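You operate a simulated robot arm through the tools that you are given. There is no shell and no other tool.

The job below is to be done with a simulated two-armed robot. You get a single attempt, and the scene is never put back.

JOB
Put the test block on the room slip. Take the lid off the blue jar and lay it down on the top of the couch side table. Stack the L gauze pack from the top of the couch side table on top of the M gauze pack. Fetch the cream lead coil and set it on the clear patch of the bench. Take the blue socket cover and put it on the yellow cooling plate. Fetch the cleaner dish and set it on the steel tray with green tab. Put the black lens module on top of the aiming card. Lift the wipes tub lid open. Any order will do. Set down upright: blue socket cover, black lens module.

The check looks at the end state, three seconds after you hand in, the way a careful person would. Anything else that was tipped, shoved, dropped, spilled or broken makes it a failure. A push-on lid holds only when it is set on centred and level and pressed home; a screw cap is set on level and turned clockwise until tight.

ROBOT AND FRAMES
Two 6-joint arms with two-finger parallel grippers on one trunk, on a base that moves. Base frame: it is fixed to the floor where the robot stands at the start and does not move with it; the origin is under the middle of the robot, x ahead of it, y to its left, z up. Readings come in mm, rad, newtons and seconds.
The left shoulder is at the start at [60, 187, 697], the right one opposite. With the tool pointing down near the work surface each hand reaches from about 260 to 620 mm from the robot's upright axis, wherever it stands, measured 20 degrees to its own side. Places, roughly: aiming card (30x13x4 cm) [1400, -1900, 600]; black lens module [2750, -2000, 1000]; blue jar (8x8x9 cm) [900, -3700, 900]; blue socket cover (6x5x6 cm) [1700, -1900, 600]; cleaner dish [2000, -1500, 250]; clear patch of the bench [-1600, -3700, 900]; cream lead coil (17x3x16 cm) [1500, -2000, 200]; gauze pack [500, -3000, 750]; room slip [2750, -3750, 750]; steel tray with green tab (24x16x4 cm) [-400, -4800, 500]; test block [750, -3500, 500]; wipes tub lid [200, -3300, 900]; yellow cooling plate (10x7x3 cm) [-700, -900, 800]. Payload 1.57 kg a hand.
The TCP of each hand is the grasp point between the finger pads, 30 mm short of the fingertips. In the tool frame z runs along the fingers and y along their closing line. The gripper opens to 110 mm. The fingers are 24 mm wide and 12 mm thick; the gripper's body (48 by 112 mm) begins 78 mm behind the TCP.
Orientation is told as [roll, pitch, yaw] about the base's x, y, z axes, in that order, counted from this pose: with the fingers straight down and closing along the base's y, the tool's x points along the base's -x, its y along +y and its z along -z.

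CONTROLS
- The arms move only by the tool send_rows. It takes "left_series", "right_series" or both (then of equal length, played together; a hand with none holds still); each is text: rows parted by semicolons, each of 6 numbers parted by spaces: the shift along the base's x, y, z in cm, then the turn, a rotation vector about the base's x, y, z in rad. In form: dx dy dz wx wy wz; .... A call has 1 to 20 rows; each row shifts and turns the commanded pose from where the row before left it. "left_gripper" and "right_gripper" are, for a hand that has rows, the finger opening in cm, from 0 to 11, set as the call begins (left out, the last holds). A row lasts 0.2 s, in which the tool goes at most 50 mm and 0.15 rad; a call with a longer step from one row to the next is refused whole, and so is a gripper value outside its range. A pose out of reach is approached as far as the arm can. The call stops where the force on the tool passes 40 N (or 10 N more than at its start, if that is more) or the arm is blocked; 0.2 s more then pass. The fingers move at their own pace (about 153 mm/s each) and stop on an object; they squeeze with about 23 N. The grip force told is the motor's: it shows also when the fingers shut on nothing. Time passes only in rows, and 0.2 s behind the last, so rows that do not move let the fingers close. It gives the time, the measured TCP pose, the force on the tool (base axes), the opening and the grip force at its end, in the units of the frame above (readings bear some noise), with the torque about the TCP (base axes, N m) and any sound that the robot's microphone picked up.
- Cameras (640 x 400 px; columns grow to the right, rows downward): "scene" is now at [5.7, -11.4, 1244.9]; the picture's right is [-0.07, -1.00, 0.00], its down [-0.64, 0.04, -0.77] and it looks along [0.77, -0.05, -0.64] (base axes); focal length 250 px, centre (320, 200). "left" rides on the left gripper at [70, -16, -141] in its tool frame; the picture's right is [0.23, 0.97, 0.00], its down [-0.85, 0.20, -0.48] and it looks along [-0.47, 0.11, 0.88] (tool axes); focal length 222 px, centre (320, 200). "right" rides on the right gripper at [70, 16, -141] in its tool frame; the picture's right is [-0.23, 0.97, 0.00], its down [-0.86, -0.20, -0.48] and it looks along [-0.47, -0.11, 0.88] (tool axes); focal length 222 px, centre (320, 200). There is no depth. A picture from a camera that has moved, and an enlarged one, comes with that camera's place and axes in the base frame and with its lens. The place of the scene camera against the robot may be out by one fixed shift of up to 25 mm in any direction.
- grab_frame(camera): a new picture of that camera. No time passes.
- slide_trunk(by): slides the trunk up (or, below 0, down) by that many mm; the arms and the scene camera ride with it, the base frame stays. It gives what a move gives, with no picture.
- roll_base(legs): drives the robot by 1 to 6 legs, each [ahead, left, turn to the left] in mm, mm and rad, along the robot's own axes; the way and the turn of a leg run together, so that a leg with both is an arc; at most 1500 mm and 3.142 rad a leg. The arms and the cameras ride along, it lands a little off, and it stops where it bumps. It gives what a move gives.
- turn_head(pan, tilt): turns the head with the scene camera to pan (to the left, within 1.501 rad either way) and tilt (down, from -0.506 to 1.204), counted from straight ahead of the robot. It gives what a move gives.
- zoom(camera, box): a new picture of the part [left, top, right, bottom] of that camera's present view, enlarged. No time passes.
- job_done(): hands the job in; it is judged then, once.

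Places have to be worked out from the pictures, the camera data and where the tool is seen. Open the grippers and draw the arms clear of the work before you hand the job in, unless the task says otherwise.

The tools are called after "Emit:" as a command line: name --argument value ..., lists and objects as JSON in quotes. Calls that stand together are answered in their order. send_rows: Moves the arms, as the interface text tells. Its arguments: {"type":"object","properties":{"left_series":{"type":"string"},"left_gripper":{"type":"number"},"right_series":{"type":"string"},"right_gripper":{"type":"number"}},"required":[]} The other tools are called the same way: slide_trunk (by) moves the trunk up or down; roll_base (legs) drives the base; turn_head (pan, tilt) turns the head that bears the scene camera; grab_frame (camera) takes a picture; zoom (camera, box) takes an enlarged picture of a part of a camera's view; job_done () hands the job in.

At the start:

```text
time_s: 0.0
left_position: [453.3, 242.7, 642.2]
left_tool_rot: [0.001, -0.002, -0.001]
left_ft_force: [-0.1, -0.3, -0.2]
left_ft_torque: [0.01, -0.03, 0.02]
left_opening: 110.1
left_gripper_force: 0.1
right_position: [369.9, -166.8, 670.2]
right_tool_rot: [0.001, 0.0, -0.001]
right_ft_force: [0.5, -0.8, -0.4]
right_ft_torque: [0.0, 0.01, 0.03]
right_opening: 109.8
right_gripper_force: 0.1
trunk travel left (down, up): [-325.0, 665.0]
robot x, y, heading: [-1.3, -0.1, -0.002]
head pan, tilt (commanded): [-0.068, 0.689]
```

scene: 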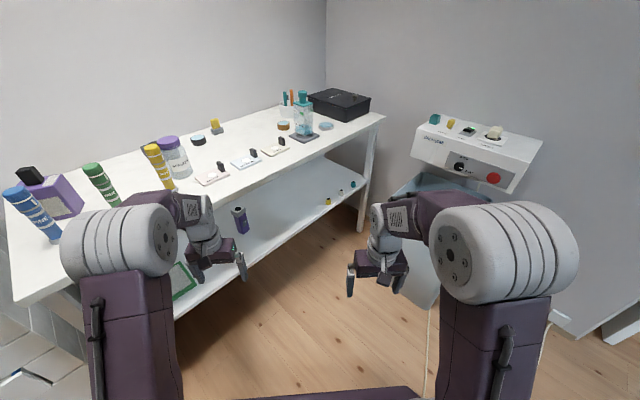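
right: 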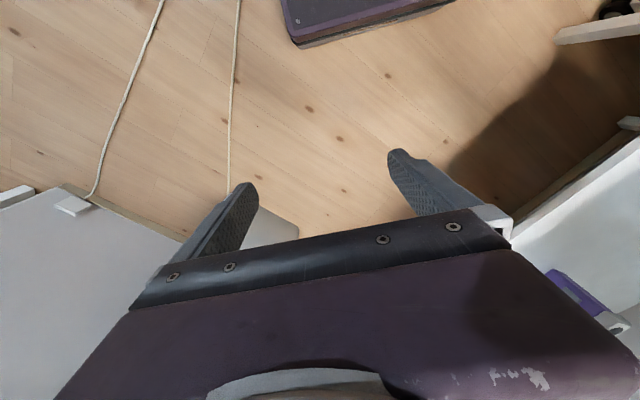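
left: 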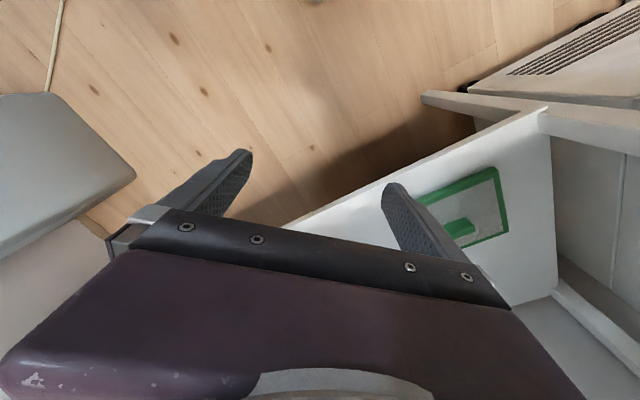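

I start by looking around the room with the head before I move anything; first a look to the right.

Emit:
turn_head --pan -0.9 --tilt 0.4

Emit:
grab_frame --camera "scene"

Emit:
turn_head --pan -1.5 --tilt 0.4

Emit:
grab_frame --camera "scene"

Emit:
turn_head --pan 1.2 --tilt 0.4

Emit:
grab_frame --camera "scene"

```text
time_s: 1.2
left_position: [453.0, 243.2, 642.0]
left_tool_rot: [0.0, 0.0, 0.001]
left_ft_force: [-0.3, -0.1, 0.6]
left_ft_torque: [0.01, -0.01, -0.02]
left_opening: 109.9
left_gripper_force: 0.1
right_position: [370.1, -167.0, 668.8]
right_tool_rot: [0.0, 0.001, -0.002]
right_ft_force: [0.3, -0.3, 0.6]
right_ft_torque: [0.0, 0.0, 0.03]
right_opening: 110.2
right_gripper_force: 0.0
trunk travel left (down, up): [-325.0, 665.0]
robot x, y, heading: [0.7, -0.3, -0.001]
head pan, tilt (commanded): [-0.901, 0.4]
```

```text
taken
camera scene: at [-21.8, -78.2, 1270.9], right [-0.78, -0.62, 0.0], down [-0.24, 0.3, -0.92], along [0.57, -0.72, -0.39], focal length 250 px, centre (320, 200)
```

scene: 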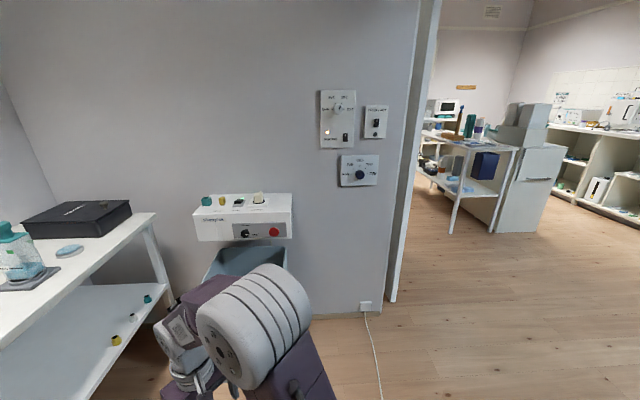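

```text
time_s: 2.2
left_position: [453.4, 243.4, 641.9]
left_tool_rot: [0.0, 0.0, -0.001]
left_ft_force: [0.5, -0.3, -0.1]
left_ft_torque: [-0.01, 0.0, -0.01]
left_opening: 110.1
left_gripper_force: 0.0
right_position: [370.7, -167.5, 670.7]
right_tool_rot: [0.0, 0.001, -0.001]
right_ft_force: [-0.6, 0.7, -0.3]
right_ft_torque: [-0.02, 0.0, -0.03]
right_opening: 110.2
right_gripper_force: 0.1
trunk travel left (down, up): [-325.0, 665.0]
robot x, y, heading: [1.6, -0.2, -0.001]
head pan, tilt (commanded): [-1.499, 0.4]
```

```text
taken
camera scene: at [-72.7, -98.1, 1271.0], right [-1.0, -0.07, 0.0], down [-0.03, 0.39, -0.92], along [0.07, -0.92, -0.39], focal length 250 px, centre (320, 200)
```

scene: 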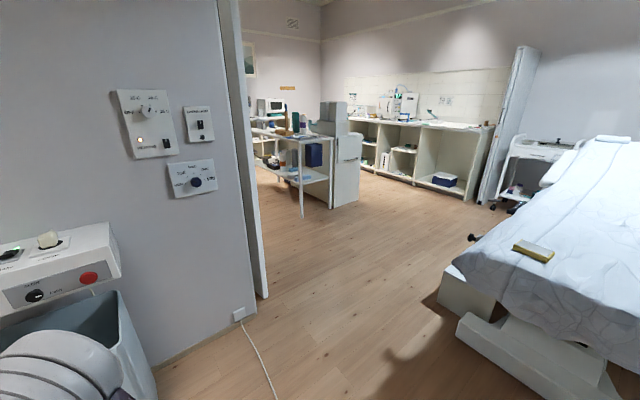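

```text
time_s: 4.6
left_position: [452.2, 243.2, 643.4]
left_tool_rot: [-0.001, -0.001, -0.001]
left_ft_force: [-0.3, -0.2, -0.2]
left_ft_torque: [0.0, 0.0, 0.03]
left_opening: 109.9
left_gripper_force: 0.0
right_position: [370.7, -167.9, 669.1]
right_tool_rot: [0.0, 0.0, 0.0]
right_ft_force: [-0.1, 0.6, 0.3]
right_ft_torque: [0.02, -0.02, -0.01]
right_opening: 109.9
right_gripper_force: 0.0
trunk travel left (down, up): [-325.0, 665.0]
robot x, y, heading: [0.8, -0.4, -0.004]
head pan, tilt (commanded): [1.201, 0.4]
```

```text
taken
camera scene: at [-45.9, 80.7, 1271.0], right [0.93, -0.36, 0.0], down [-0.14, -0.36, -0.92], along [0.33, 0.86, -0.39], focal length 250 px, centre (320, 200)
```

scene: 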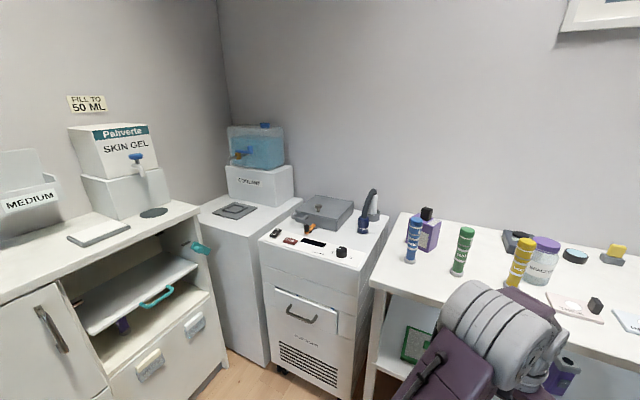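

I zoom into the far room to identify areas after panning back to the right.

Emit:
turn_head --pan -1.5 --tilt 0.3

Emit:
zoom --camera "scene" --box '[240, 40, 400, 200]'

Emit:
zoom --camera "scene" --box '[340, 40, 520, 200]'

Emit:
zoom --camera "scene" --box '[440, 60, 640, 260]'

```text
time_s: 7.0
left_position: [452.8, 243.5, 640.5]
left_tool_rot: [0.001, 0.0, -0.001]
left_ft_force: [0.4, -0.4, -0.3]
left_ft_torque: [-0.03, -0.02, -0.01]
left_opening: 109.9
left_gripper_force: 0.1
right_position: [371.0, -167.1, 668.8]
right_tool_rot: [0.0, 0.001, 0.0]
right_ft_force: [0.4, 0.6, -0.2]
right_ft_torque: [0.02, -0.03, 0.01]
right_opening: 110.0
right_gripper_force: 0.1
trunk travel left (down, up): [-325.0, 665.0]
robot x, y, heading: [-1.0, 3.1, 0.0]
head pan, tilt (commanded): [-1.499, 0.3]
```

```text
2.50 times, centred on (320, 120) of scene
camera zoom: at [-72.7, -98.8, 1280.2], right [-1.0, -0.07, 0.0], down [-0.02, 0.29, -0.96], along [0.07, -0.95, -0.3], focal length 625 px, centre (320, 400)
```

zoom: 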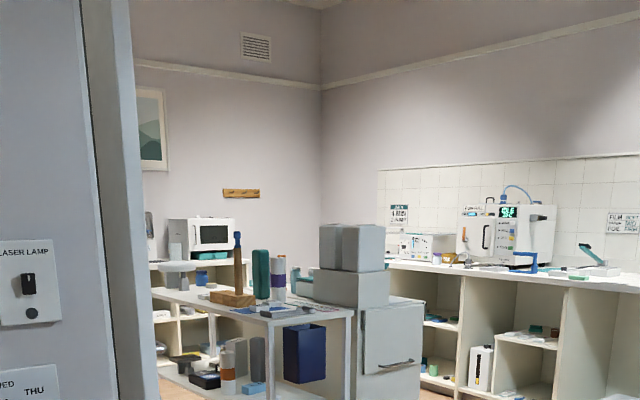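

```text
2.50 times, centred on (430, 120) of scene
camera zoom: at [-72.7, -98.8, 1280.2], right [-1.0, -0.07, 0.0], down [-0.02, 0.29, -0.96], along [0.07, -0.95, -0.3], focal length 625 px, centre (45, 400)
```

zoom: 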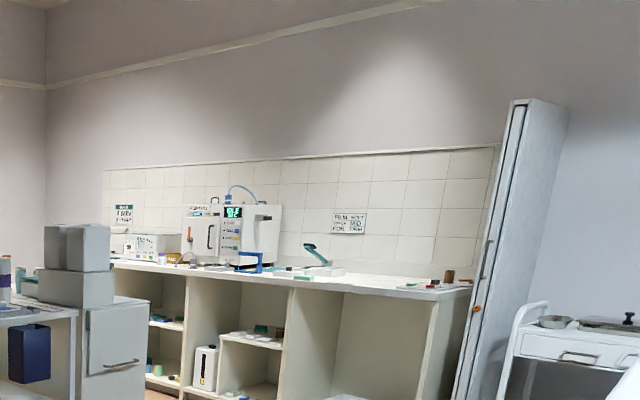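

```text
2.00 times, centred on (540, 160) of scene
camera zoom: at [-72.7, -98.8, 1280.2], right [-1.0, -0.07, 0.0], down [-0.02, 0.29, -0.96], along [0.07, -0.95, -0.3], focal length 500 px, centre (-120, 280)
```

zoom: 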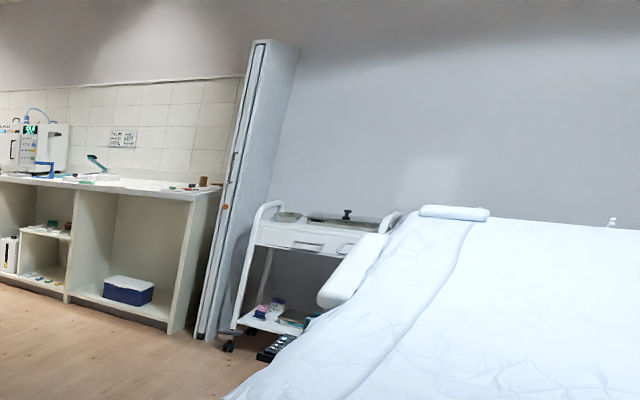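

The far room is beyond the partition end near [450, -1370]; the couch starts near x=-530. I draw the hands in so that I can turn and drive safely.

Emit:
send_rows --left_series "-4 0 0 0 0 0; -4 0 0 0 0 0; -4 0 0 0 0 0; -3 0 0 0 0 0" --right_series "-3 -1 0 0 0 0; -3 -1 0 0 0 0; -1 -1 0 0 0 0; 0 -1 0 0 0 0" --left_gripper 2 --right_gripper 2

Emit:
roll_base --legs '[[0, 0, -1.5]]'

Emit:
turn_head --pan 0.0 --tilt 0.4

Emit:
grab_frame --camera "scene"

```text
time_s: 8.0
left_position: [301.1, 243.3, 642.8]
left_tool_rot: [0.0, -0.003, 0.0]
left_ft_force: [0.1, 0.0, 0.0]
left_ft_torque: [0.01, 0.02, 0.02]
left_opening: 19.9
left_gripper_force: 0.2
right_position: [300.1, -207.7, 668.8]
right_tool_rot: [0.0, 0.0, 0.0]
right_ft_force: [0.8, -0.2, 0.9]
right_ft_torque: [0.0, -0.02, 0.0]
right_opening: 20.0
right_gripper_force: 0.1
trunk travel left (down, up): [-325.0, 665.0]
robot x, y, heading: [-1.0, -1.2, 0.0]
head pan, tilt (commanded): [-1.499, 0.3]
```

```text
time_s: 12.0
left_position: [261.6, -285.9, 642.2]
left_tool_rot: [-0.001, 0.0, -1.506]
left_ft_force: [-0.2, -0.1, 0.3]
left_ft_torque: [-0.01, 0.01, -0.05]
left_opening: 20.1
left_gripper_force: 0.1
right_position: [-187.8, -313.8, 668.8]
right_tool_rot: [0.001, 0.0, -1.506]
right_ft_force: [-0.7, -0.3, 0.5]
right_ft_torque: [-0.02, -0.05, 0.0]
right_opening: 20.1
right_gripper_force: 0.1
trunk travel left (down, up): [-325.0, 665.0]
robot x, y, heading: [1.3, 3.0, -1.505]
head pan, tilt (commanded): [-1.499, 0.3]
```

```text
time_s: 13.6
left_position: [261.8, -286.9, 642.1]
left_tool_rot: [0.0, -0.002, -1.508]
left_ft_force: [0.3, 0.0, 0.3]
left_ft_torque: [0.02, -0.02, -0.03]
left_opening: 20.0
left_gripper_force: 0.1
right_position: [-187.2, -314.1, 669.4]
right_tool_rot: [0.0, 0.0, -1.508]
right_ft_force: [-0.9, -0.2, 0.0]
right_ft_torque: [0.01, -0.01, 0.02]
right_opening: 19.9
right_gripper_force: 0.1
trunk travel left (down, up): [-325.0, 665.0]
robot x, y, heading: [1.8, -0.0, -1.506]
head pan, tilt (commanded): [0.0, 0.4]
```

```text
taken
camera scene: at [-17.5, -38.3, 1271.0], right [-1.0, -0.06, 0.0], down [-0.02, 0.39, -0.92], along [0.06, -0.92, -0.39], focal length 250 px, centre (320, 200)
```

scene: 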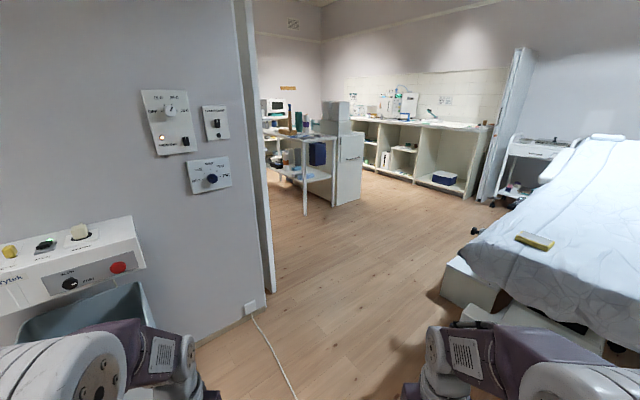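

The corridor between the partition end and the couch is clear. I drive ahead 1500 mm, a little to the right, then look around.

Emit:
roll_base --legs '[[1500, -140, 0]]'

Emit:
turn_head --pan 1.2 --tilt 0.3

Emit:
grab_frame --camera "scene"

Emit:
turn_head --pan 0.3 --tilt 0.3

Emit:
grab_frame --camera "scene"

Emit:
turn_head --pan -0.8 --tilt 0.3

Emit:
grab_frame --camera "scene"

```text
refused: leg 1 is longer than a leg can be; nothing moved
```

```text
time_s: 15.0
left_position: [260.9, -287.4, 641.6]
left_tool_rot: [0.0, 0.003, -1.507]
left_ft_force: [-0.1, 0.7, 0.1]
left_ft_torque: [0.02, 0.02, -0.02]
left_opening: 19.9
left_gripper_force: 0.0
right_position: [-187.9, -313.7, 669.7]
right_tool_rot: [-0.001, 0.0, -1.505]
right_ft_force: [-0.4, 0.1, -0.4]
right_ft_torque: [0.01, 0.02, 0.01]
right_opening: 19.9
right_gripper_force: 0.0
trunk travel left (down, up): [-325.0, 665.0]
robot x, y, heading: [-2.9, 0.6, -1.505]
head pan, tilt (commanded): [1.201, 0.3]
```

```text
taken
camera scene: at [65.7, 26.0, 1280.2], right [-0.3, -0.95, 0.0], down [-0.28, 0.09, -0.96], along [0.91, -0.29, -0.3], focal length 250 px, centre (320, 200)
```

scene: 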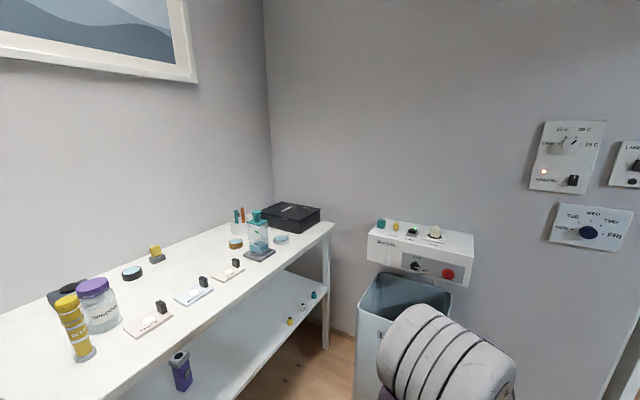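

```text
time_s: 16.2
left_position: [260.9, -286.6, 643.2]
left_tool_rot: [0.0, 0.001, -1.506]
left_ft_force: [-0.5, 1.1, -0.2]
left_ft_torque: [-0.04, 0.02, -0.01]
left_opening: 19.8
left_gripper_force: 0.0
right_position: [-187.9, -312.6, 668.7]
right_tool_rot: [0.0, 0.0, -1.506]
right_ft_force: [0.1, -0.6, 0.3]
right_ft_torque: [0.0, 0.0, -0.01]
right_opening: 20.1
right_gripper_force: 0.1
trunk travel left (down, up): [-325.0, 665.0]
robot x, y, heading: [1.4, -3.1, -1.51]
head pan, tilt (commanded): [0.3, 0.3]
```

```text
taken
camera scene: at [10.0, -33.1, 1280.2], right [-0.93, -0.36, 0.0], down [-0.11, 0.28, -0.96], along [0.34, -0.89, -0.3], focal length 250 px, centre (320, 200)
```

scene: 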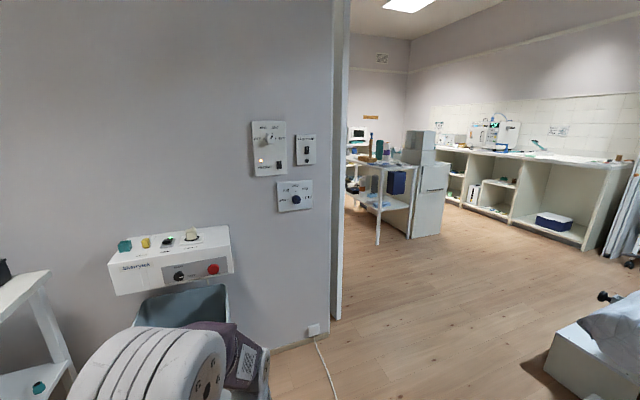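

```text
time_s: 17.6
left_position: [261.1, -285.9, 641.5]
left_tool_rot: [0.001, 0.0, -1.506]
left_ft_force: [0.2, -0.4, 0.1]
left_ft_torque: [0.0, 0.01, -0.01]
left_opening: 20.3
left_gripper_force: 0.0
right_position: [-187.9, -313.0, 669.3]
right_tool_rot: [-0.001, 0.001, -1.507]
right_ft_force: [-0.1, 0.6, 0.1]
right_ft_torque: [-0.01, 0.02, 0.0]
right_opening: 19.8
right_gripper_force: 0.0
trunk travel left (down, up): [-325.0, 665.0]
robot x, y, heading: [1.0, 0.0, -1.506]
head pan, tilt (commanded): [-0.799, 0.3]
```

```text
taken
camera scene: at [-85.9, -15.2, 1280.2], right [-0.74, 0.67, 0.0], down [0.2, 0.22, -0.96], along [-0.64, -0.71, -0.3], focal length 250 px, centre (320, 200)
```

scene: 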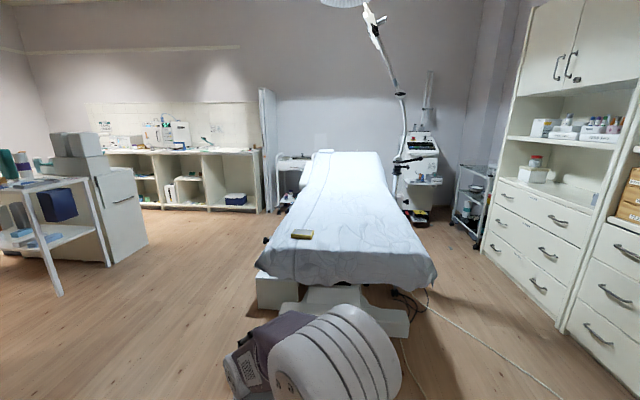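

The leg was too long in total; I drive it as a shorter leg.

Emit:
roll_base --legs '[[1300, -120, 0]]'

Emit:
turn_head --pan 1.2 --tilt 0.3

Emit:
grab_frame --camera "scene"

Emit:
turn_head --pan 0.3 --tilt 0.3

Emit:
grab_frame --camera "scene"

Emit:
turn_head --pan -0.8 --tilt 0.3

Emit:
grab_frame --camera "scene"

```text
time_s: 24.2
left_position: [230.6, -1619.6, 641.0]
left_tool_rot: [-0.001, 0.001, -1.502]
left_ft_force: [1.2, 0.0, -0.5]
left_ft_torque: [0.01, -0.01, 0.02]
left_opening: 19.8
left_gripper_force: 0.0
right_position: [-217.3, -1647.7, 670.0]
right_tool_rot: [-0.001, 0.0, -1.502]
right_ft_force: [0.0, 0.2, -0.1]
right_ft_torque: [0.01, 0.02, -0.02]
right_opening: 19.7
right_gripper_force: 0.1
trunk travel left (down, up): [-325.0, 665.0]
robot x, y, heading: [-34.0, -1335.4, -1.506]
head pan, tilt (commanded): [-0.799, 0.3]
```

```text
time_s: 26.2
left_position: [229.4, -1619.1, 643.2]
left_tool_rot: [0.0, 0.0, -1.502]
left_ft_force: [-0.6, -0.1, 1.0]
left_ft_torque: [-0.01, -0.01, 0.01]
left_opening: 19.9
left_gripper_force: 0.0
right_position: [-219.7, -1647.6, 668.9]
right_tool_rot: [0.001, -0.001, -1.502]
right_ft_force: [0.0, 0.0, -0.7]
right_ft_torque: [-0.01, -0.01, 0.0]
right_opening: 19.8
right_gripper_force: 0.1
trunk travel left (down, up): [-325.0, 665.0]
robot x, y, heading: [-33.1, -1334.0, -1.501]
head pan, tilt (commanded): [1.201, 0.3]
```

```text
taken
camera scene: at [32.9, -1306.6, 1280.2], right [-0.3, -0.95, 0.0], down [-0.28, 0.09, -0.96], along [0.91, -0.28, -0.3], focal length 250 px, centre (320, 200)
```

scene: 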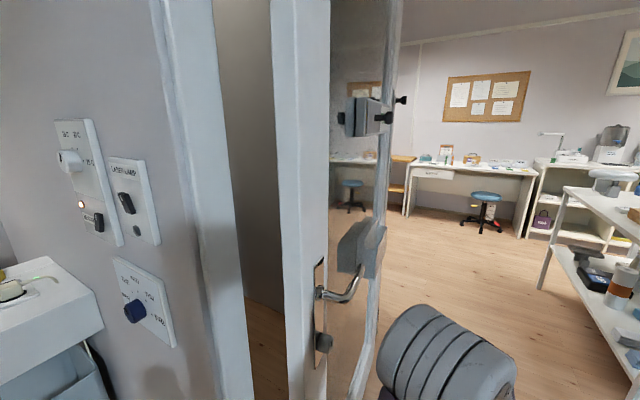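

```text
time_s: 27.4
left_position: [229.9, -1619.9, 643.5]
left_tool_rot: [-0.001, -0.001, -1.503]
left_ft_force: [0.3, -1.2, 0.1]
left_ft_torque: [0.02, 0.02, 0.02]
left_opening: 19.9
left_gripper_force: 0.1
right_position: [-218.9, -1646.8, 669.2]
right_tool_rot: [0.0, 0.001, -1.502]
right_ft_force: [0.2, -0.1, 1.0]
right_ft_torque: [0.05, 0.0, -0.02]
right_opening: 20.0
right_gripper_force: 0.2
trunk travel left (down, up): [-325.0, 665.0]
robot x, y, heading: [-31.8, -1333.6, -1.505]
head pan, tilt (commanded): [0.3, 0.3]
```

```text
taken
camera scene: at [-22.6, -1365.8, 1280.2], right [-0.93, -0.36, 0.0], down [-0.11, 0.28, -0.96], along [0.34, -0.89, -0.3], focal length 250 px, centre (320, 200)
```

scene: 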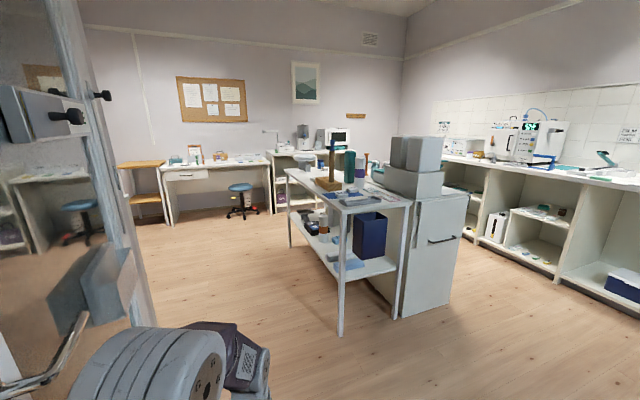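

```text
time_s: 28.7
left_position: [230.3, -1619.4, 642.3]
left_tool_rot: [0.001, 0.0, -1.504]
left_ft_force: [-0.2, 0.7, -1.0]
left_ft_torque: [0.03, -0.04, 0.01]
left_opening: 19.8
left_gripper_force: 0.1
right_position: [-220.4, -1646.9, 668.6]
right_tool_rot: [0.0, 0.0, -1.502]
right_ft_force: [-0.8, -0.7, 0.0]
right_ft_torque: [0.0, 0.0, -0.01]
right_opening: 20.0
right_gripper_force: 0.2
trunk travel left (down, up): [-325.0, 665.0]
robot x, y, heading: [-32.6, -1332.9, -1.502]
head pan, tilt (commanded): [-0.799, 0.3]
```

```text
taken
camera scene: at [-118.6, -1348.3, 1280.2], right [-0.74, 0.67, 0.0], down [0.2, 0.22, -0.96], along [-0.64, -0.71, -0.3], focal length 250 px, centre (320, 200)
```

scene: 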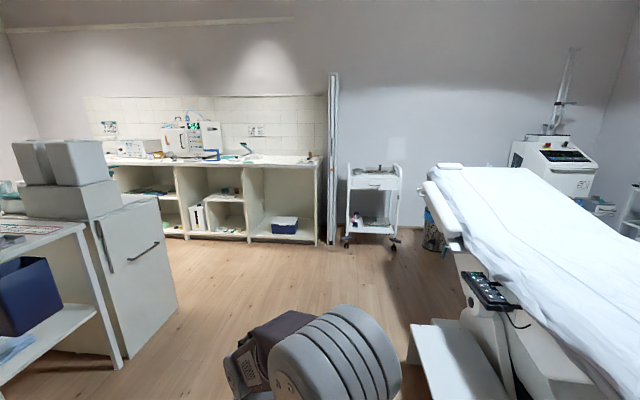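

The door leaf (mirrored) starts near [390, -1410] on my left; the two-tier table's near corner is around [300, -2580]. I drive 500 mm ahead and look left and down to see the gap.

Emit:
roll_base --legs '[[520, 0, 0]]'

Emit:
turn_head --pan 1.45 --tilt 0.6

Emit:
grab_frame --camera "scene"

Emit:
turn_head --pan 0.7 --tilt 0.5

Emit:
grab_frame --camera "scene"

```text
time_s: 31.8
left_position: [265.5, -2142.7, 642.2]
left_tool_rot: [-0.001, -0.002, -1.504]
left_ft_force: [-0.5, 0.4, 0.0]
left_ft_torque: [0.02, -0.02, 0.01]
left_opening: 20.0
left_gripper_force: 0.0
right_position: [-185.6, -2170.1, 669.6]
right_tool_rot: [-0.001, -0.002, -1.505]
right_ft_force: [-0.6, -0.8, 1.2]
right_ft_torque: [0.01, -0.01, -0.03]
right_opening: 19.8
right_gripper_force: 0.1
trunk travel left (down, up): [-325.0, 665.0]
robot x, y, heading: [4.1, -1855.6, -1.509]
head pan, tilt (commanded): [-0.799, 0.3]
```

```text
time_s: 33.9
left_position: [265.3, -2141.8, 642.4]
left_tool_rot: [0.001, -0.002, -1.504]
left_ft_force: [-0.5, 0.5, 0.2]
left_ft_torque: [-0.01, -0.03, 0.04]
left_opening: 20.0
left_gripper_force: 0.2
right_position: [-184.1, -2170.2, 667.9]
right_tool_rot: [0.0, -0.002, -1.504]
right_ft_force: [-0.1, -0.3, 0.5]
right_ft_torque: [-0.02, 0.02, -0.02]
right_opening: 20.0
right_gripper_force: 0.0
trunk travel left (down, up): [-325.0, 665.0]
robot x, y, heading: [2.5, -1855.8, -1.504]
head pan, tilt (commanded): [1.45, 0.6]
```

```text
taken
camera scene: at [67.3, -1806.5, 1252.7], right [-0.05, -1.0, 0.0], down [-0.56, 0.03, -0.83], along [0.82, -0.04, -0.56], focal length 250 px, centre (320, 200)
```

scene: 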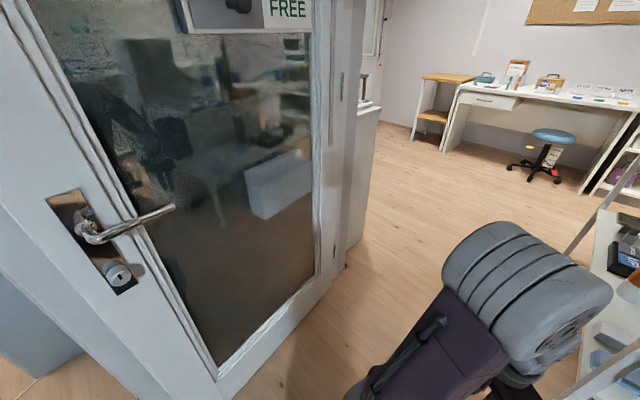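

```text
time_s: 35.0
left_position: [265.9, -2142.4, 642.3]
left_tool_rot: [0.001, 0.001, -1.505]
left_ft_force: [-0.5, 0.3, 0.8]
left_ft_torque: [0.02, -0.01, 0.01]
left_opening: 20.0
left_gripper_force: 0.0
right_position: [-184.5, -2169.4, 670.4]
right_tool_rot: [-0.001, 0.0, -1.504]
right_ft_force: [0.2, 0.3, 0.1]
right_ft_torque: [0.01, 0.01, 0.0]
right_opening: 20.1
right_gripper_force: 0.0
trunk travel left (down, up): [-325.0, 665.0]
robot x, y, heading: [7.3, -1852.9, -1.506]
head pan, tilt (commanded): [0.7, 0.499]
```

```text
taken
camera scene: at [42.2, -1867.1, 1261.8], right [-0.72, -0.69, 0.0], down [-0.33, 0.34, -0.88], along [0.61, -0.63, -0.48], focal length 250 px, centre (320, 200)
```

scene: 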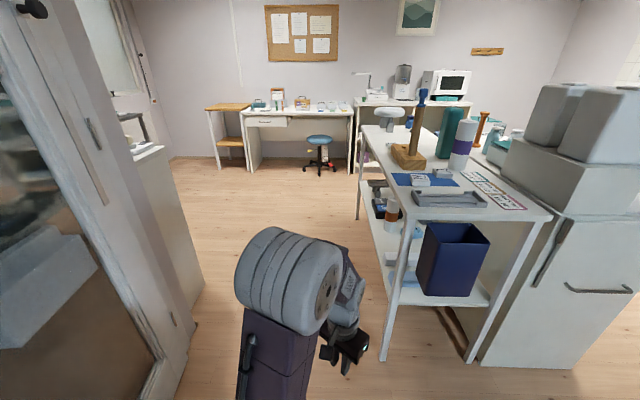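

The door leaf lies on the line from about [520, -1390] to [1150, -2020], and the table front is about 1 m off, parallel. I shift left, turn to heading -0.785 and drive down the middle of the gap.

Emit:
roll_base --legs '[[0, 240, 0], [0, 0, 0.72], [1000, 0, 0]]'

Emit:
turn_head --pan 1.3 --tilt 0.5

Emit:
grab_frame --camera "scene"

Emit:
turn_head --pan 0.2 --tilt 0.5

Emit:
grab_frame --camera "scene"

Emit:
turn_head --pan -1.0 --tilt 0.6

Emit:
grab_frame --camera "scene"

```text
time_s: 43.4
left_position: [1325.5, -2596.8, 642.4]
left_tool_rot: [-0.001, 0.0, -0.8]
left_ft_force: [0.0, -0.7, 0.0]
left_ft_torque: [-0.02, 0.02, 0.06]
left_opening: 20.2
left_gripper_force: 0.0
right_position: [1001.3, -2910.4, 669.6]
right_tool_rot: [0.0, 0.001, -0.798]
right_ft_force: [0.0, 0.7, -1.3]
right_ft_torque: [0.02, -0.01, 0.0]
right_opening: 19.8
right_gripper_force: 0.1
trunk travel left (down, up): [-325.0, 665.0]
robot x, y, heading: [937.7, -2547.8, -0.795]
head pan, tilt (commanded): [0.7, 0.499]
```

```text
time_s: 44.4
left_position: [1325.4, -2596.8, 643.0]
left_tool_rot: [-0.001, 0.0, -0.799]
left_ft_force: [-1.0, -0.8, -0.5]
left_ft_torque: [0.01, -0.02, 0.0]
left_opening: 19.9
left_gripper_force: 0.1
right_position: [1001.5, -2909.6, 669.5]
right_tool_rot: [0.0, 0.0, -0.798]
right_ft_force: [-0.3, 0.2, 0.1]
right_ft_torque: [0.0, 0.02, -0.03]
right_opening: 20.1
right_gripper_force: 0.1
trunk travel left (down, up): [-325.0, 665.0]
robot x, y, heading: [942.1, -2554.9, -0.801]
head pan, tilt (commanded): [1.3, 0.499]
```

```text
taken
camera scene: at [958.5, -2468.7, 1261.8], right [0.48, -0.88, 0.0], down [-0.42, -0.23, -0.88], along [0.77, 0.42, -0.48], focal length 250 px, centre (320, 200)
```

scene: 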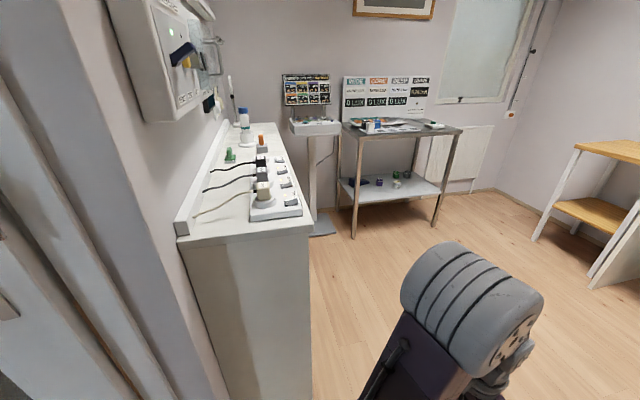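

```text
time_s: 45.7
left_position: [1325.3, -2597.0, 642.1]
left_tool_rot: [-0.001, 0.0, -0.8]
left_ft_force: [-0.7, 0.2, -0.3]
left_ft_torque: [-0.01, 0.01, -0.02]
left_opening: 20.2
left_gripper_force: 0.0
right_position: [1001.6, -2909.9, 669.4]
right_tool_rot: [-0.001, -0.001, -0.798]
right_ft_force: [0.0, 0.2, -0.2]
right_ft_torque: [0.0, 0.03, 0.0]
right_opening: 19.9
right_gripper_force: 0.0
trunk travel left (down, up): [-325.0, 665.0]
robot x, y, heading: [943.7, -2547.6, -0.804]
head pan, tilt (commanded): [0.201, 0.499]
```

```text
taken
camera scene: at [954.0, -2563.5, 1261.8], right [-0.56, -0.83, 0.0], down [-0.4, 0.27, -0.88], along [0.73, -0.49, -0.48], focal length 250 px, centre (320, 200)
```

scene: 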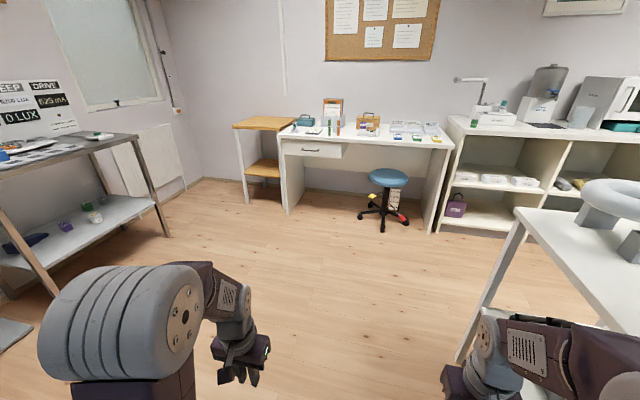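

```text
time_s: 47.1
left_position: [1324.9, -2596.4, 642.1]
left_tool_rot: [0.0, -0.001, -0.798]
left_ft_force: [0.4, -0.4, 0.5]
left_ft_torque: [0.01, 0.04, 0.01]
left_opening: 19.7
left_gripper_force: 0.1
right_position: [999.9, -2909.2, 668.3]
right_tool_rot: [0.0, 0.0, -0.798]
right_ft_force: [-0.2, 0.0, 0.6]
right_ft_torque: [-0.02, 0.01, -0.02]
right_opening: 20.1
right_gripper_force: 0.1
trunk travel left (down, up): [-325.0, 665.0]
robot x, y, heading: [940.9, -2551.8, -0.801]
head pan, tilt (commanded): [-1.0, 0.6]
```

```text
taken
camera scene: at [858.8, -2598.5, 1252.7], right [-0.97, 0.23, 0.0], down [0.13, 0.55, -0.83], along [-0.19, -0.8, -0.56], focal length 250 px, centre (320, 200)
```

scene: 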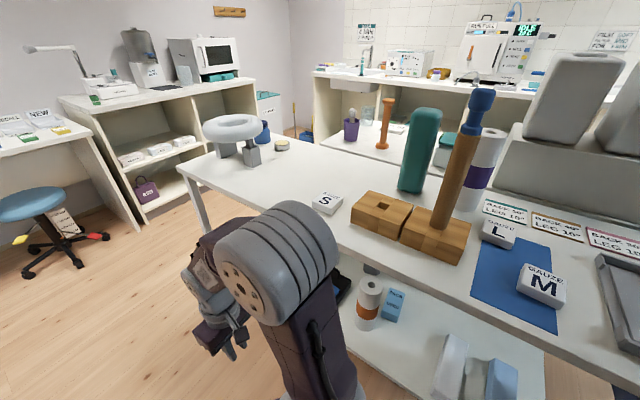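

The cabinet on the left has its front line from about [1435, -2178] to [2486, -1155] (facing down-right), and the steel table stands beyond. I drive ahead and left to a spot in front of it and turn to face its front.

Emit:
roll_base --legs '[[800, 0, 0], [0, 500, 0], [0, 0, 2.9]]'

Emit:
turn_head --pan 0.0 --tilt 0.5

Emit:
grab_frame --camera "scene"

Emit:
turn_head --pan -0.9 --tilt 0.4

Emit:
grab_frame --camera "scene"

```text
time_s: 60.9
left_position: [1495.8, -2646.0, 642.6]
left_tool_rot: [0.0, 0.0, 2.12]
left_ft_force: [0.2, -0.1, -0.8]
left_ft_torque: [-0.02, 0.01, 0.04]
left_opening: 19.9
left_gripper_force: 0.0
right_position: [1882.8, -2412.4, 669.5]
right_tool_rot: [0.0, 0.001, 2.119]
right_ft_force: [0.2, 0.5, 0.7]
right_ft_torque: [0.02, 0.03, -0.02]
right_opening: 19.8
right_gripper_force: 0.1
trunk travel left (down, up): [-325.0, 665.0]
robot x, y, heading: [1860.1, -2774.8, 2.116]
head pan, tilt (commanded): [-1.0, 0.6]
```

```text
time_s: 62.1
left_position: [1496.6, -2645.8, 642.8]
left_tool_rot: [0.001, 0.001, 2.119]
left_ft_force: [0.0, -0.5, 0.0]
left_ft_torque: [0.02, -0.03, -0.01]
left_opening: 20.3
left_gripper_force: 0.1
right_position: [1882.2, -2412.0, 669.7]
right_tool_rot: [0.0, 0.0, 2.118]
right_ft_force: [-0.3, 0.1, 0.0]
right_ft_torque: [0.0, -0.02, 0.0]
right_opening: 20.0
right_gripper_force: 0.1
trunk travel left (down, up): [-325.0, 665.0]
robot x, y, heading: [1859.9, -2775.9, 2.118]
head pan, tilt (commanded): [0.0, 0.499]
```

```text
taken
camera scene: at [1826.0, -2756.6, 1261.8], right [0.85, 0.52, 0.0], down [0.25, -0.41, -0.88], along [-0.46, 0.75, -0.48], focal length 250 px, centre (320, 200)
```

scene: 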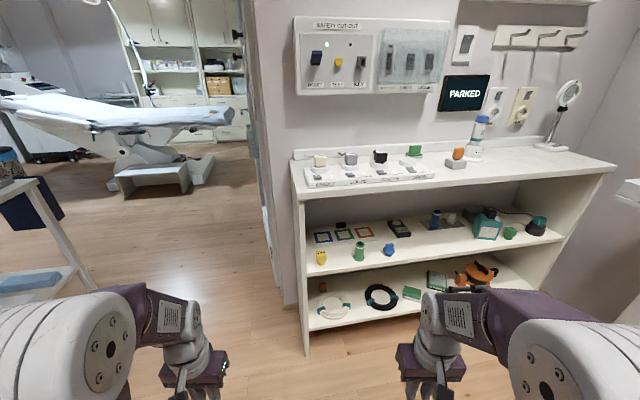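

```text
time_s: 63.3
left_position: [1496.5, -2645.4, 641.1]
left_tool_rot: [-0.001, 0.001, 2.119]
left_ft_force: [-0.2, -0.8, 0.5]
left_ft_torque: [0.0, 0.02, -0.02]
left_opening: 20.1
left_gripper_force: 0.0
right_position: [1880.1, -2412.8, 669.2]
right_tool_rot: [0.0, -0.001, 2.118]
right_ft_force: [-0.5, 0.1, -0.7]
right_ft_torque: [-0.01, 0.0, -0.01]
right_opening: 20.2
right_gripper_force: 0.1
trunk travel left (down, up): [-325.0, 665.0]
robot x, y, heading: [1862.0, -2779.7, 2.122]
head pan, tilt (commanded): [-0.901, 0.4]
```

```text
taken
camera scene: at [1905.3, -2747.3, 1270.9], right [0.94, -0.34, 0.0], down [-0.13, -0.37, -0.92], along [0.32, 0.86, -0.39], focal length 250 px, centre (320, 200)
```

scene: 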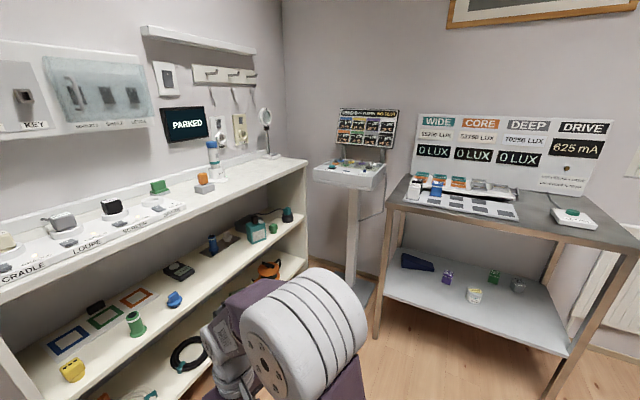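

The open cabinet holds coils, covers and a card on two shelves. I zoom in on the shelves and the steel table to identify the items.

Emit:
zoom --camera "scene" --box '[380, 80, 640, 240]'

Emit:
turn_head --pan -0.1 --tilt 0.6

Emit:
zoom --camera "scene" --box '[260, 140, 420, 320]'

Emit:
zoom --camera "scene" --box '[380, 140, 580, 300]'

```text
2.46 times, centred on (510, 160) of scene
camera zoom: at [1905.3, -2747.3, 1270.9], right [0.94, -0.34, 0.0], down [-0.13, -0.37, -0.92], along [0.32, 0.86, -0.39], focal length 616 px, centre (-148, 298)
```

zoom: 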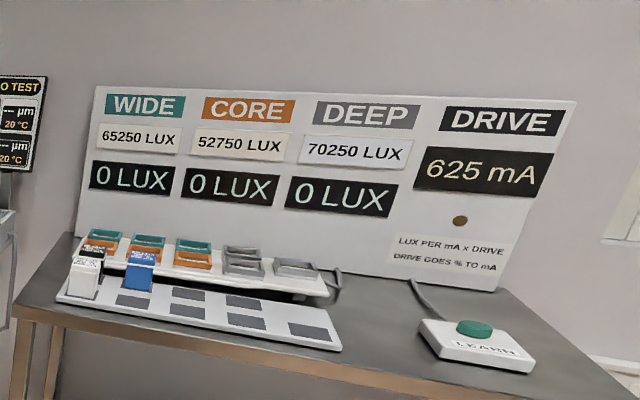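

```text
time_s: 64.5
left_position: [1497.2, -2645.3, 642.4]
left_tool_rot: [0.001, -0.001, 2.12]
left_ft_force: [-0.6, 0.8, -0.3]
left_ft_torque: [0.01, 0.01, 0.02]
left_opening: 20.1
left_gripper_force: 0.1
right_position: [1882.6, -2412.0, 669.3]
right_tool_rot: [0.001, 0.001, 2.117]
right_ft_force: [-0.2, -0.3, -0.3]
right_ft_torque: [-0.01, 0.01, -0.03]
right_opening: 19.9
right_gripper_force: 0.1
trunk travel left (down, up): [-325.0, 665.0]
robot x, y, heading: [1858.1, -2779.8, 2.119]
head pan, tilt (commanded): [-0.099, 0.6]
```

```text
2.22 times, centred on (340, 230) of scene
camera zoom: at [1835.1, -2754.6, 1252.7], right [0.9, 0.43, 0.0], down [0.24, -0.51, -0.83], along [-0.36, 0.74, -0.56], focal length 556 px, centre (276, 133)
```

zoom: 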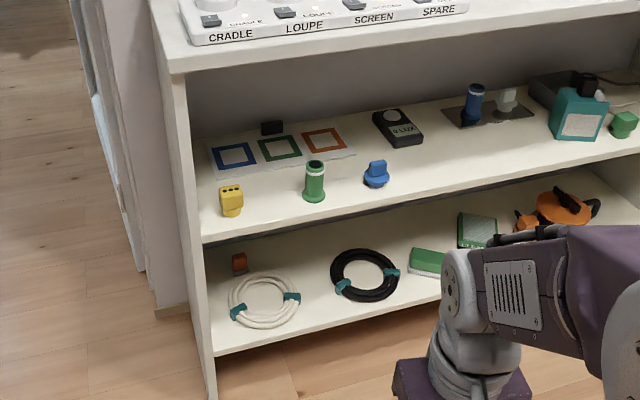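

```text
2.50 times, centred on (480, 220) of scene
camera zoom: at [1835.1, -2754.6, 1252.7], right [0.9, 0.43, 0.0], down [0.24, -0.51, -0.83], along [-0.36, 0.74, -0.56], focal length 625 px, centre (-80, 150)
```

zoom: 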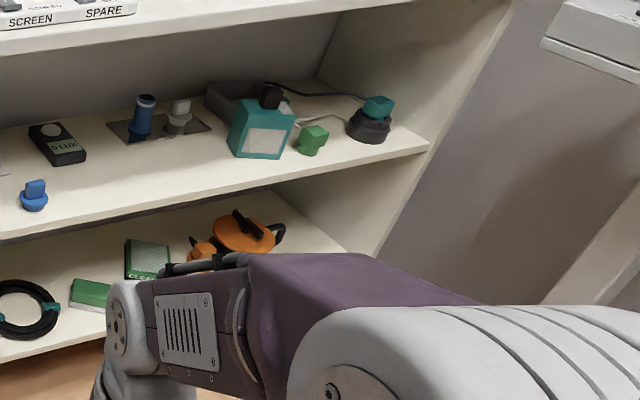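

The cabinet has the cream coil (lower shelf left), the aiming card and blue cover (mid shelf), and a green "CLEANER" box on the lower shelf. The lens modules seem to be on the steel table; I raise the trunk and drive closer to it to look.

Emit:
slide_trunk --by 450

Emit:
roll_base --legs '[[0, 0, -1.4], [560, 60, 0]]'

Emit:
turn_head --pan 0.0 --tilt 0.8

Emit:
grab_frame --camera "scene"

```text
refused: 450 is not a number from -400 to 400
```

```text
time_s: 71.1
left_position: [2318.6, -1981.8, 641.2]
left_tool_rot: [0.0, -0.001, 0.711]
left_ft_force: [-0.1, 0.5, -0.2]
left_ft_torque: [0.0, 0.02, 0.01]
left_opening: 20.1
left_gripper_force: 0.1
right_position: [2611.3, -2323.7, 669.9]
right_tool_rot: [0.0, 0.0, 0.714]
right_ft_force: [0.6, -0.7, 0.1]
right_ft_torque: [-0.04, 0.03, -0.01]
right_opening: 20.0
right_gripper_force: 0.2
trunk travel left (down, up): [-325.0, 665.0]
robot x, y, heading: [2248.0, -2365.5, 0.709]
head pan, tilt (commanded): [-0.099, 0.6]
```

```text
time_s: 71.9
left_position: [2318.4, -1983.0, 642.2]
left_tool_rot: [-0.001, -0.001, 0.711]
left_ft_force: [1.5, -0.2, 0.3]
left_ft_torque: [0.0, 0.0, -0.02]
left_opening: 20.1
left_gripper_force: 0.1
right_position: [2609.4, -2325.6, 669.7]
right_tool_rot: [0.001, 0.0, 0.711]
right_ft_force: [-0.4, -0.3, -0.2]
right_ft_torque: [0.02, 0.0, 0.01]
right_opening: 19.9
right_gripper_force: 0.1
trunk travel left (down, up): [-325.0, 665.0]
robot x, y, heading: [2246.8, -2366.0, 0.711]
head pan, tilt (commanded): [0.0, 0.799]
```

```text
taken
camera scene: at [2243.5, -2356.8, 1235.9], right [0.65, -0.76, 0.0], down [-0.54, -0.47, -0.7], along [0.53, 0.46, -0.72], focal length 250 px, centre (320, 200)
```

scene: 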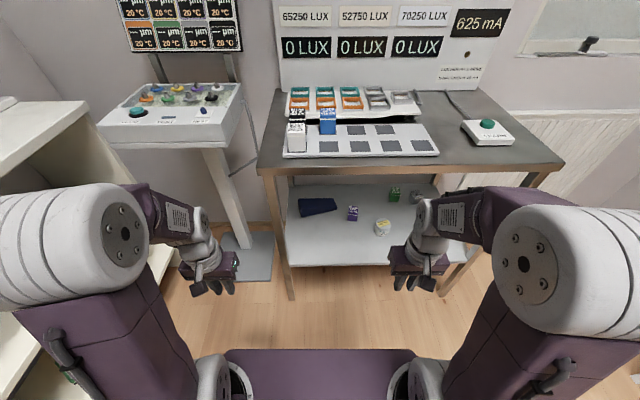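

Emit:
zoom --camera "scene" --box '[260, 70, 460, 195]'

Emit:
zoom --camera "scene" --box '[90, 60, 250, 160]'

```text
3.20 times, centred on (360, 132) of scene
camera zoom: at [2243.5, -2356.8, 1235.9], right [0.65, -0.76, 0.0], down [-0.54, -0.47, -0.7], along [0.53, 0.46, -0.72], focal length 800 px, centre (192, 416)
```

zoom: 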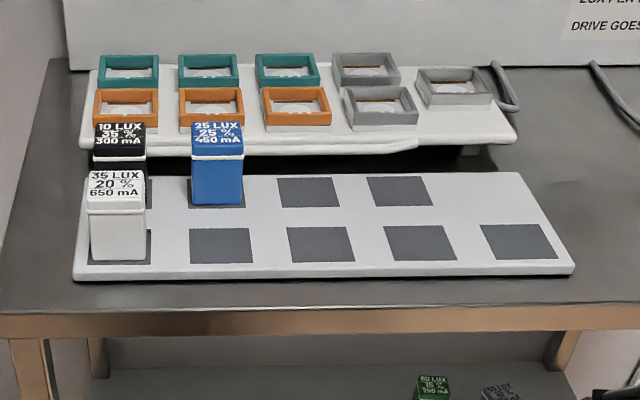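

```text
4.00 times, centred on (170, 110) of scene
camera zoom: at [2243.5, -2356.8, 1235.9], right [0.65, -0.76, 0.0], down [-0.54, -0.47, -0.7], along [0.53, 0.46, -0.72], focal length 1000 px, centre (920, 560)
```

zoom: 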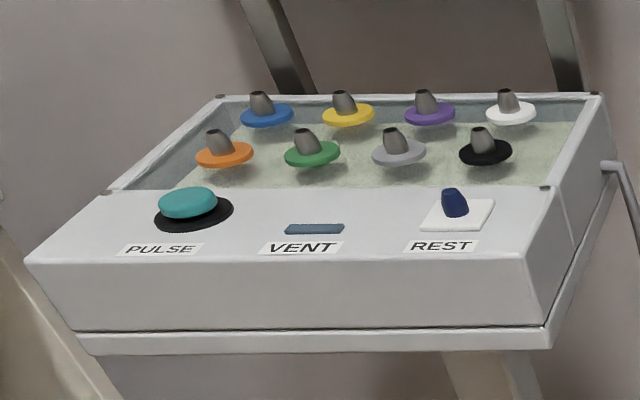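

The black module ("10 LUX 35%") stands behind the white one in the back row, leftmost, with blue to its right, at about [2640, -1940, 905]. I raise the trunk 400 and move slightly closer.

Emit:
slide_trunk --by 400

Emit:
roll_base --legs '[[60, 0, 0.02]]'

Emit:
turn_head --pan 0.1 --tilt 1.0

Emit:
grab_frame --camera "scene"

Emit:
grab_frame --camera "left"

```text
time_s: 75.7
left_position: [2318.9, -1982.5, 1041.5]
left_tool_rot: [0.001, 0.0, 0.711]
left_ft_force: [0.4, -0.5, -0.4]
left_ft_torque: [0.0, -0.04, 0.0]
left_opening: 19.8
left_gripper_force: 0.1
right_position: [2609.9, -2325.2, 1068.4]
right_tool_rot: [0.0, 0.0, 0.713]
right_ft_force: [-0.8, -0.6, -0.6]
right_ft_torque: [-0.02, 0.03, 0.0]
right_opening: 20.1
right_gripper_force: 0.0
trunk travel left (down, up): [-725.0, 265.0]
robot x, y, heading: [2248.8, -2363.5, 0.712]
head pan, tilt (commanded): [0.0, 0.799]
```

```text
time_s: 76.7
left_position: [2352.1, -1944.3, 1043.5]
left_tool_rot: [0.0, -0.003, 0.733]
left_ft_force: [-0.4, -1.1, 0.4]
left_ft_torque: [0.03, 0.0, -0.01]
left_opening: 20.0
left_gripper_force: 0.1
right_position: [2651.5, -2280.1, 1069.8]
right_tool_rot: [-0.002, -0.005, 0.734]
right_ft_force: [-0.3, 0.2, -0.9]
right_ft_torque: [0.03, -0.04, 0.01]
right_opening: 19.8
right_gripper_force: 0.1
trunk travel left (down, up): [-725.0, 265.0]
robot x, y, heading: [2293.9, -2329.7, 0.73]
head pan, tilt (commanded): [0.0, 0.799]
```

```text
time_s: 77.4
left_position: [2355.7, -1942.0, 1042.9]
left_tool_rot: [-0.002, 0.001, 0.731]
left_ft_force: [0.7, 0.3, 0.3]
left_ft_torque: [0.02, 0.0, 0.01]
left_opening: 20.1
left_gripper_force: 0.0
right_position: [2654.9, -2277.9, 1068.7]
right_tool_rot: [0.0, 0.001, 0.735]
right_ft_force: [0.8, -0.1, -0.3]
right_ft_torque: [-0.03, 0.05, -0.01]
right_opening: 20.1
right_gripper_force: 0.1
trunk travel left (down, up): [-725.0, 265.0]
robot x, y, heading: [2292.0, -2326.6, 0.737]
head pan, tilt (commanded): [0.099, 1.0]
```

```text
taken
camera scene: at [2276.6, -2317.9, 1620.7], right [0.74, -0.67, 0.0], down [-0.57, -0.62, -0.54], along [0.36, 0.4, -0.84], focal length 250 px, centre (320, 200)
```

scene: 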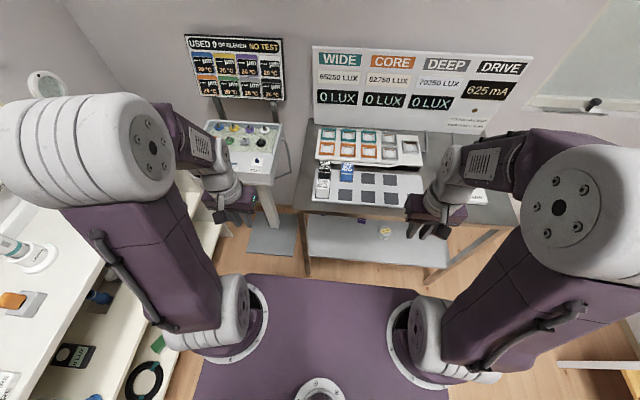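

```text
taken
camera left: at [2314.8, -1999.7, 1182.9], right [-0.82, 0.57, 0.0], down [0.5, 0.72, 0.48], along [0.27, 0.39, -0.88], focal length 222 px, centre (320, 200)
```

left: 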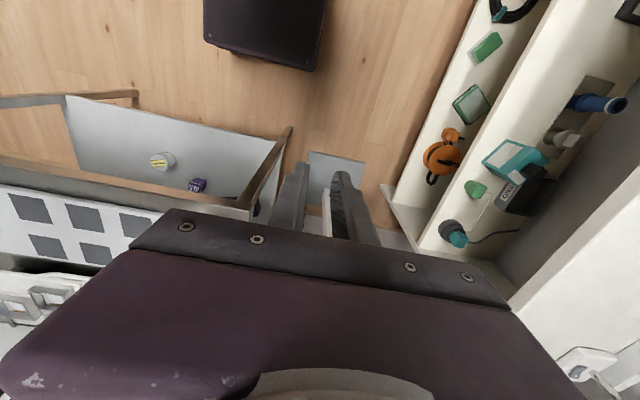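

To calibrate the scene camera, I zoom on the left gripper's fingertips and on the lens modules.

Emit:
zoom --camera "scene" --box '[200, 170, 300, 250]'

Emit:
zoom --camera "scene" --box '[300, 110, 440, 220]'

```text
5.00 times, centred on (250, 210) of scene
camera zoom: at [2276.6, -2317.9, 1620.7], right [0.74, -0.67, 0.0], down [-0.57, -0.62, -0.54], along [0.36, 0.4, -0.84], focal length 1250 px, centre (670, 150)
```

zoom: 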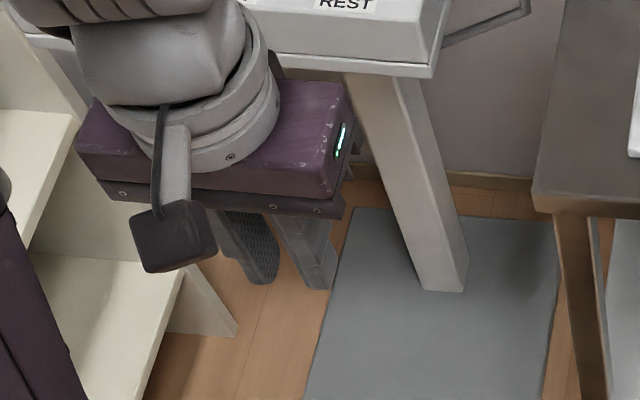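

```text
3.64 times, centred on (370, 165) of scene
camera zoom: at [2276.6, -2317.9, 1620.7], right [0.74, -0.67, 0.0], down [-0.57, -0.62, -0.54], along [0.36, 0.4, -0.84], focal length 909 px, centre (138, 327)
```

zoom: 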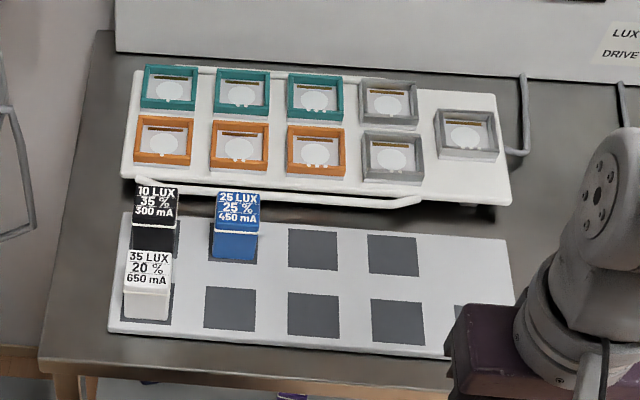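

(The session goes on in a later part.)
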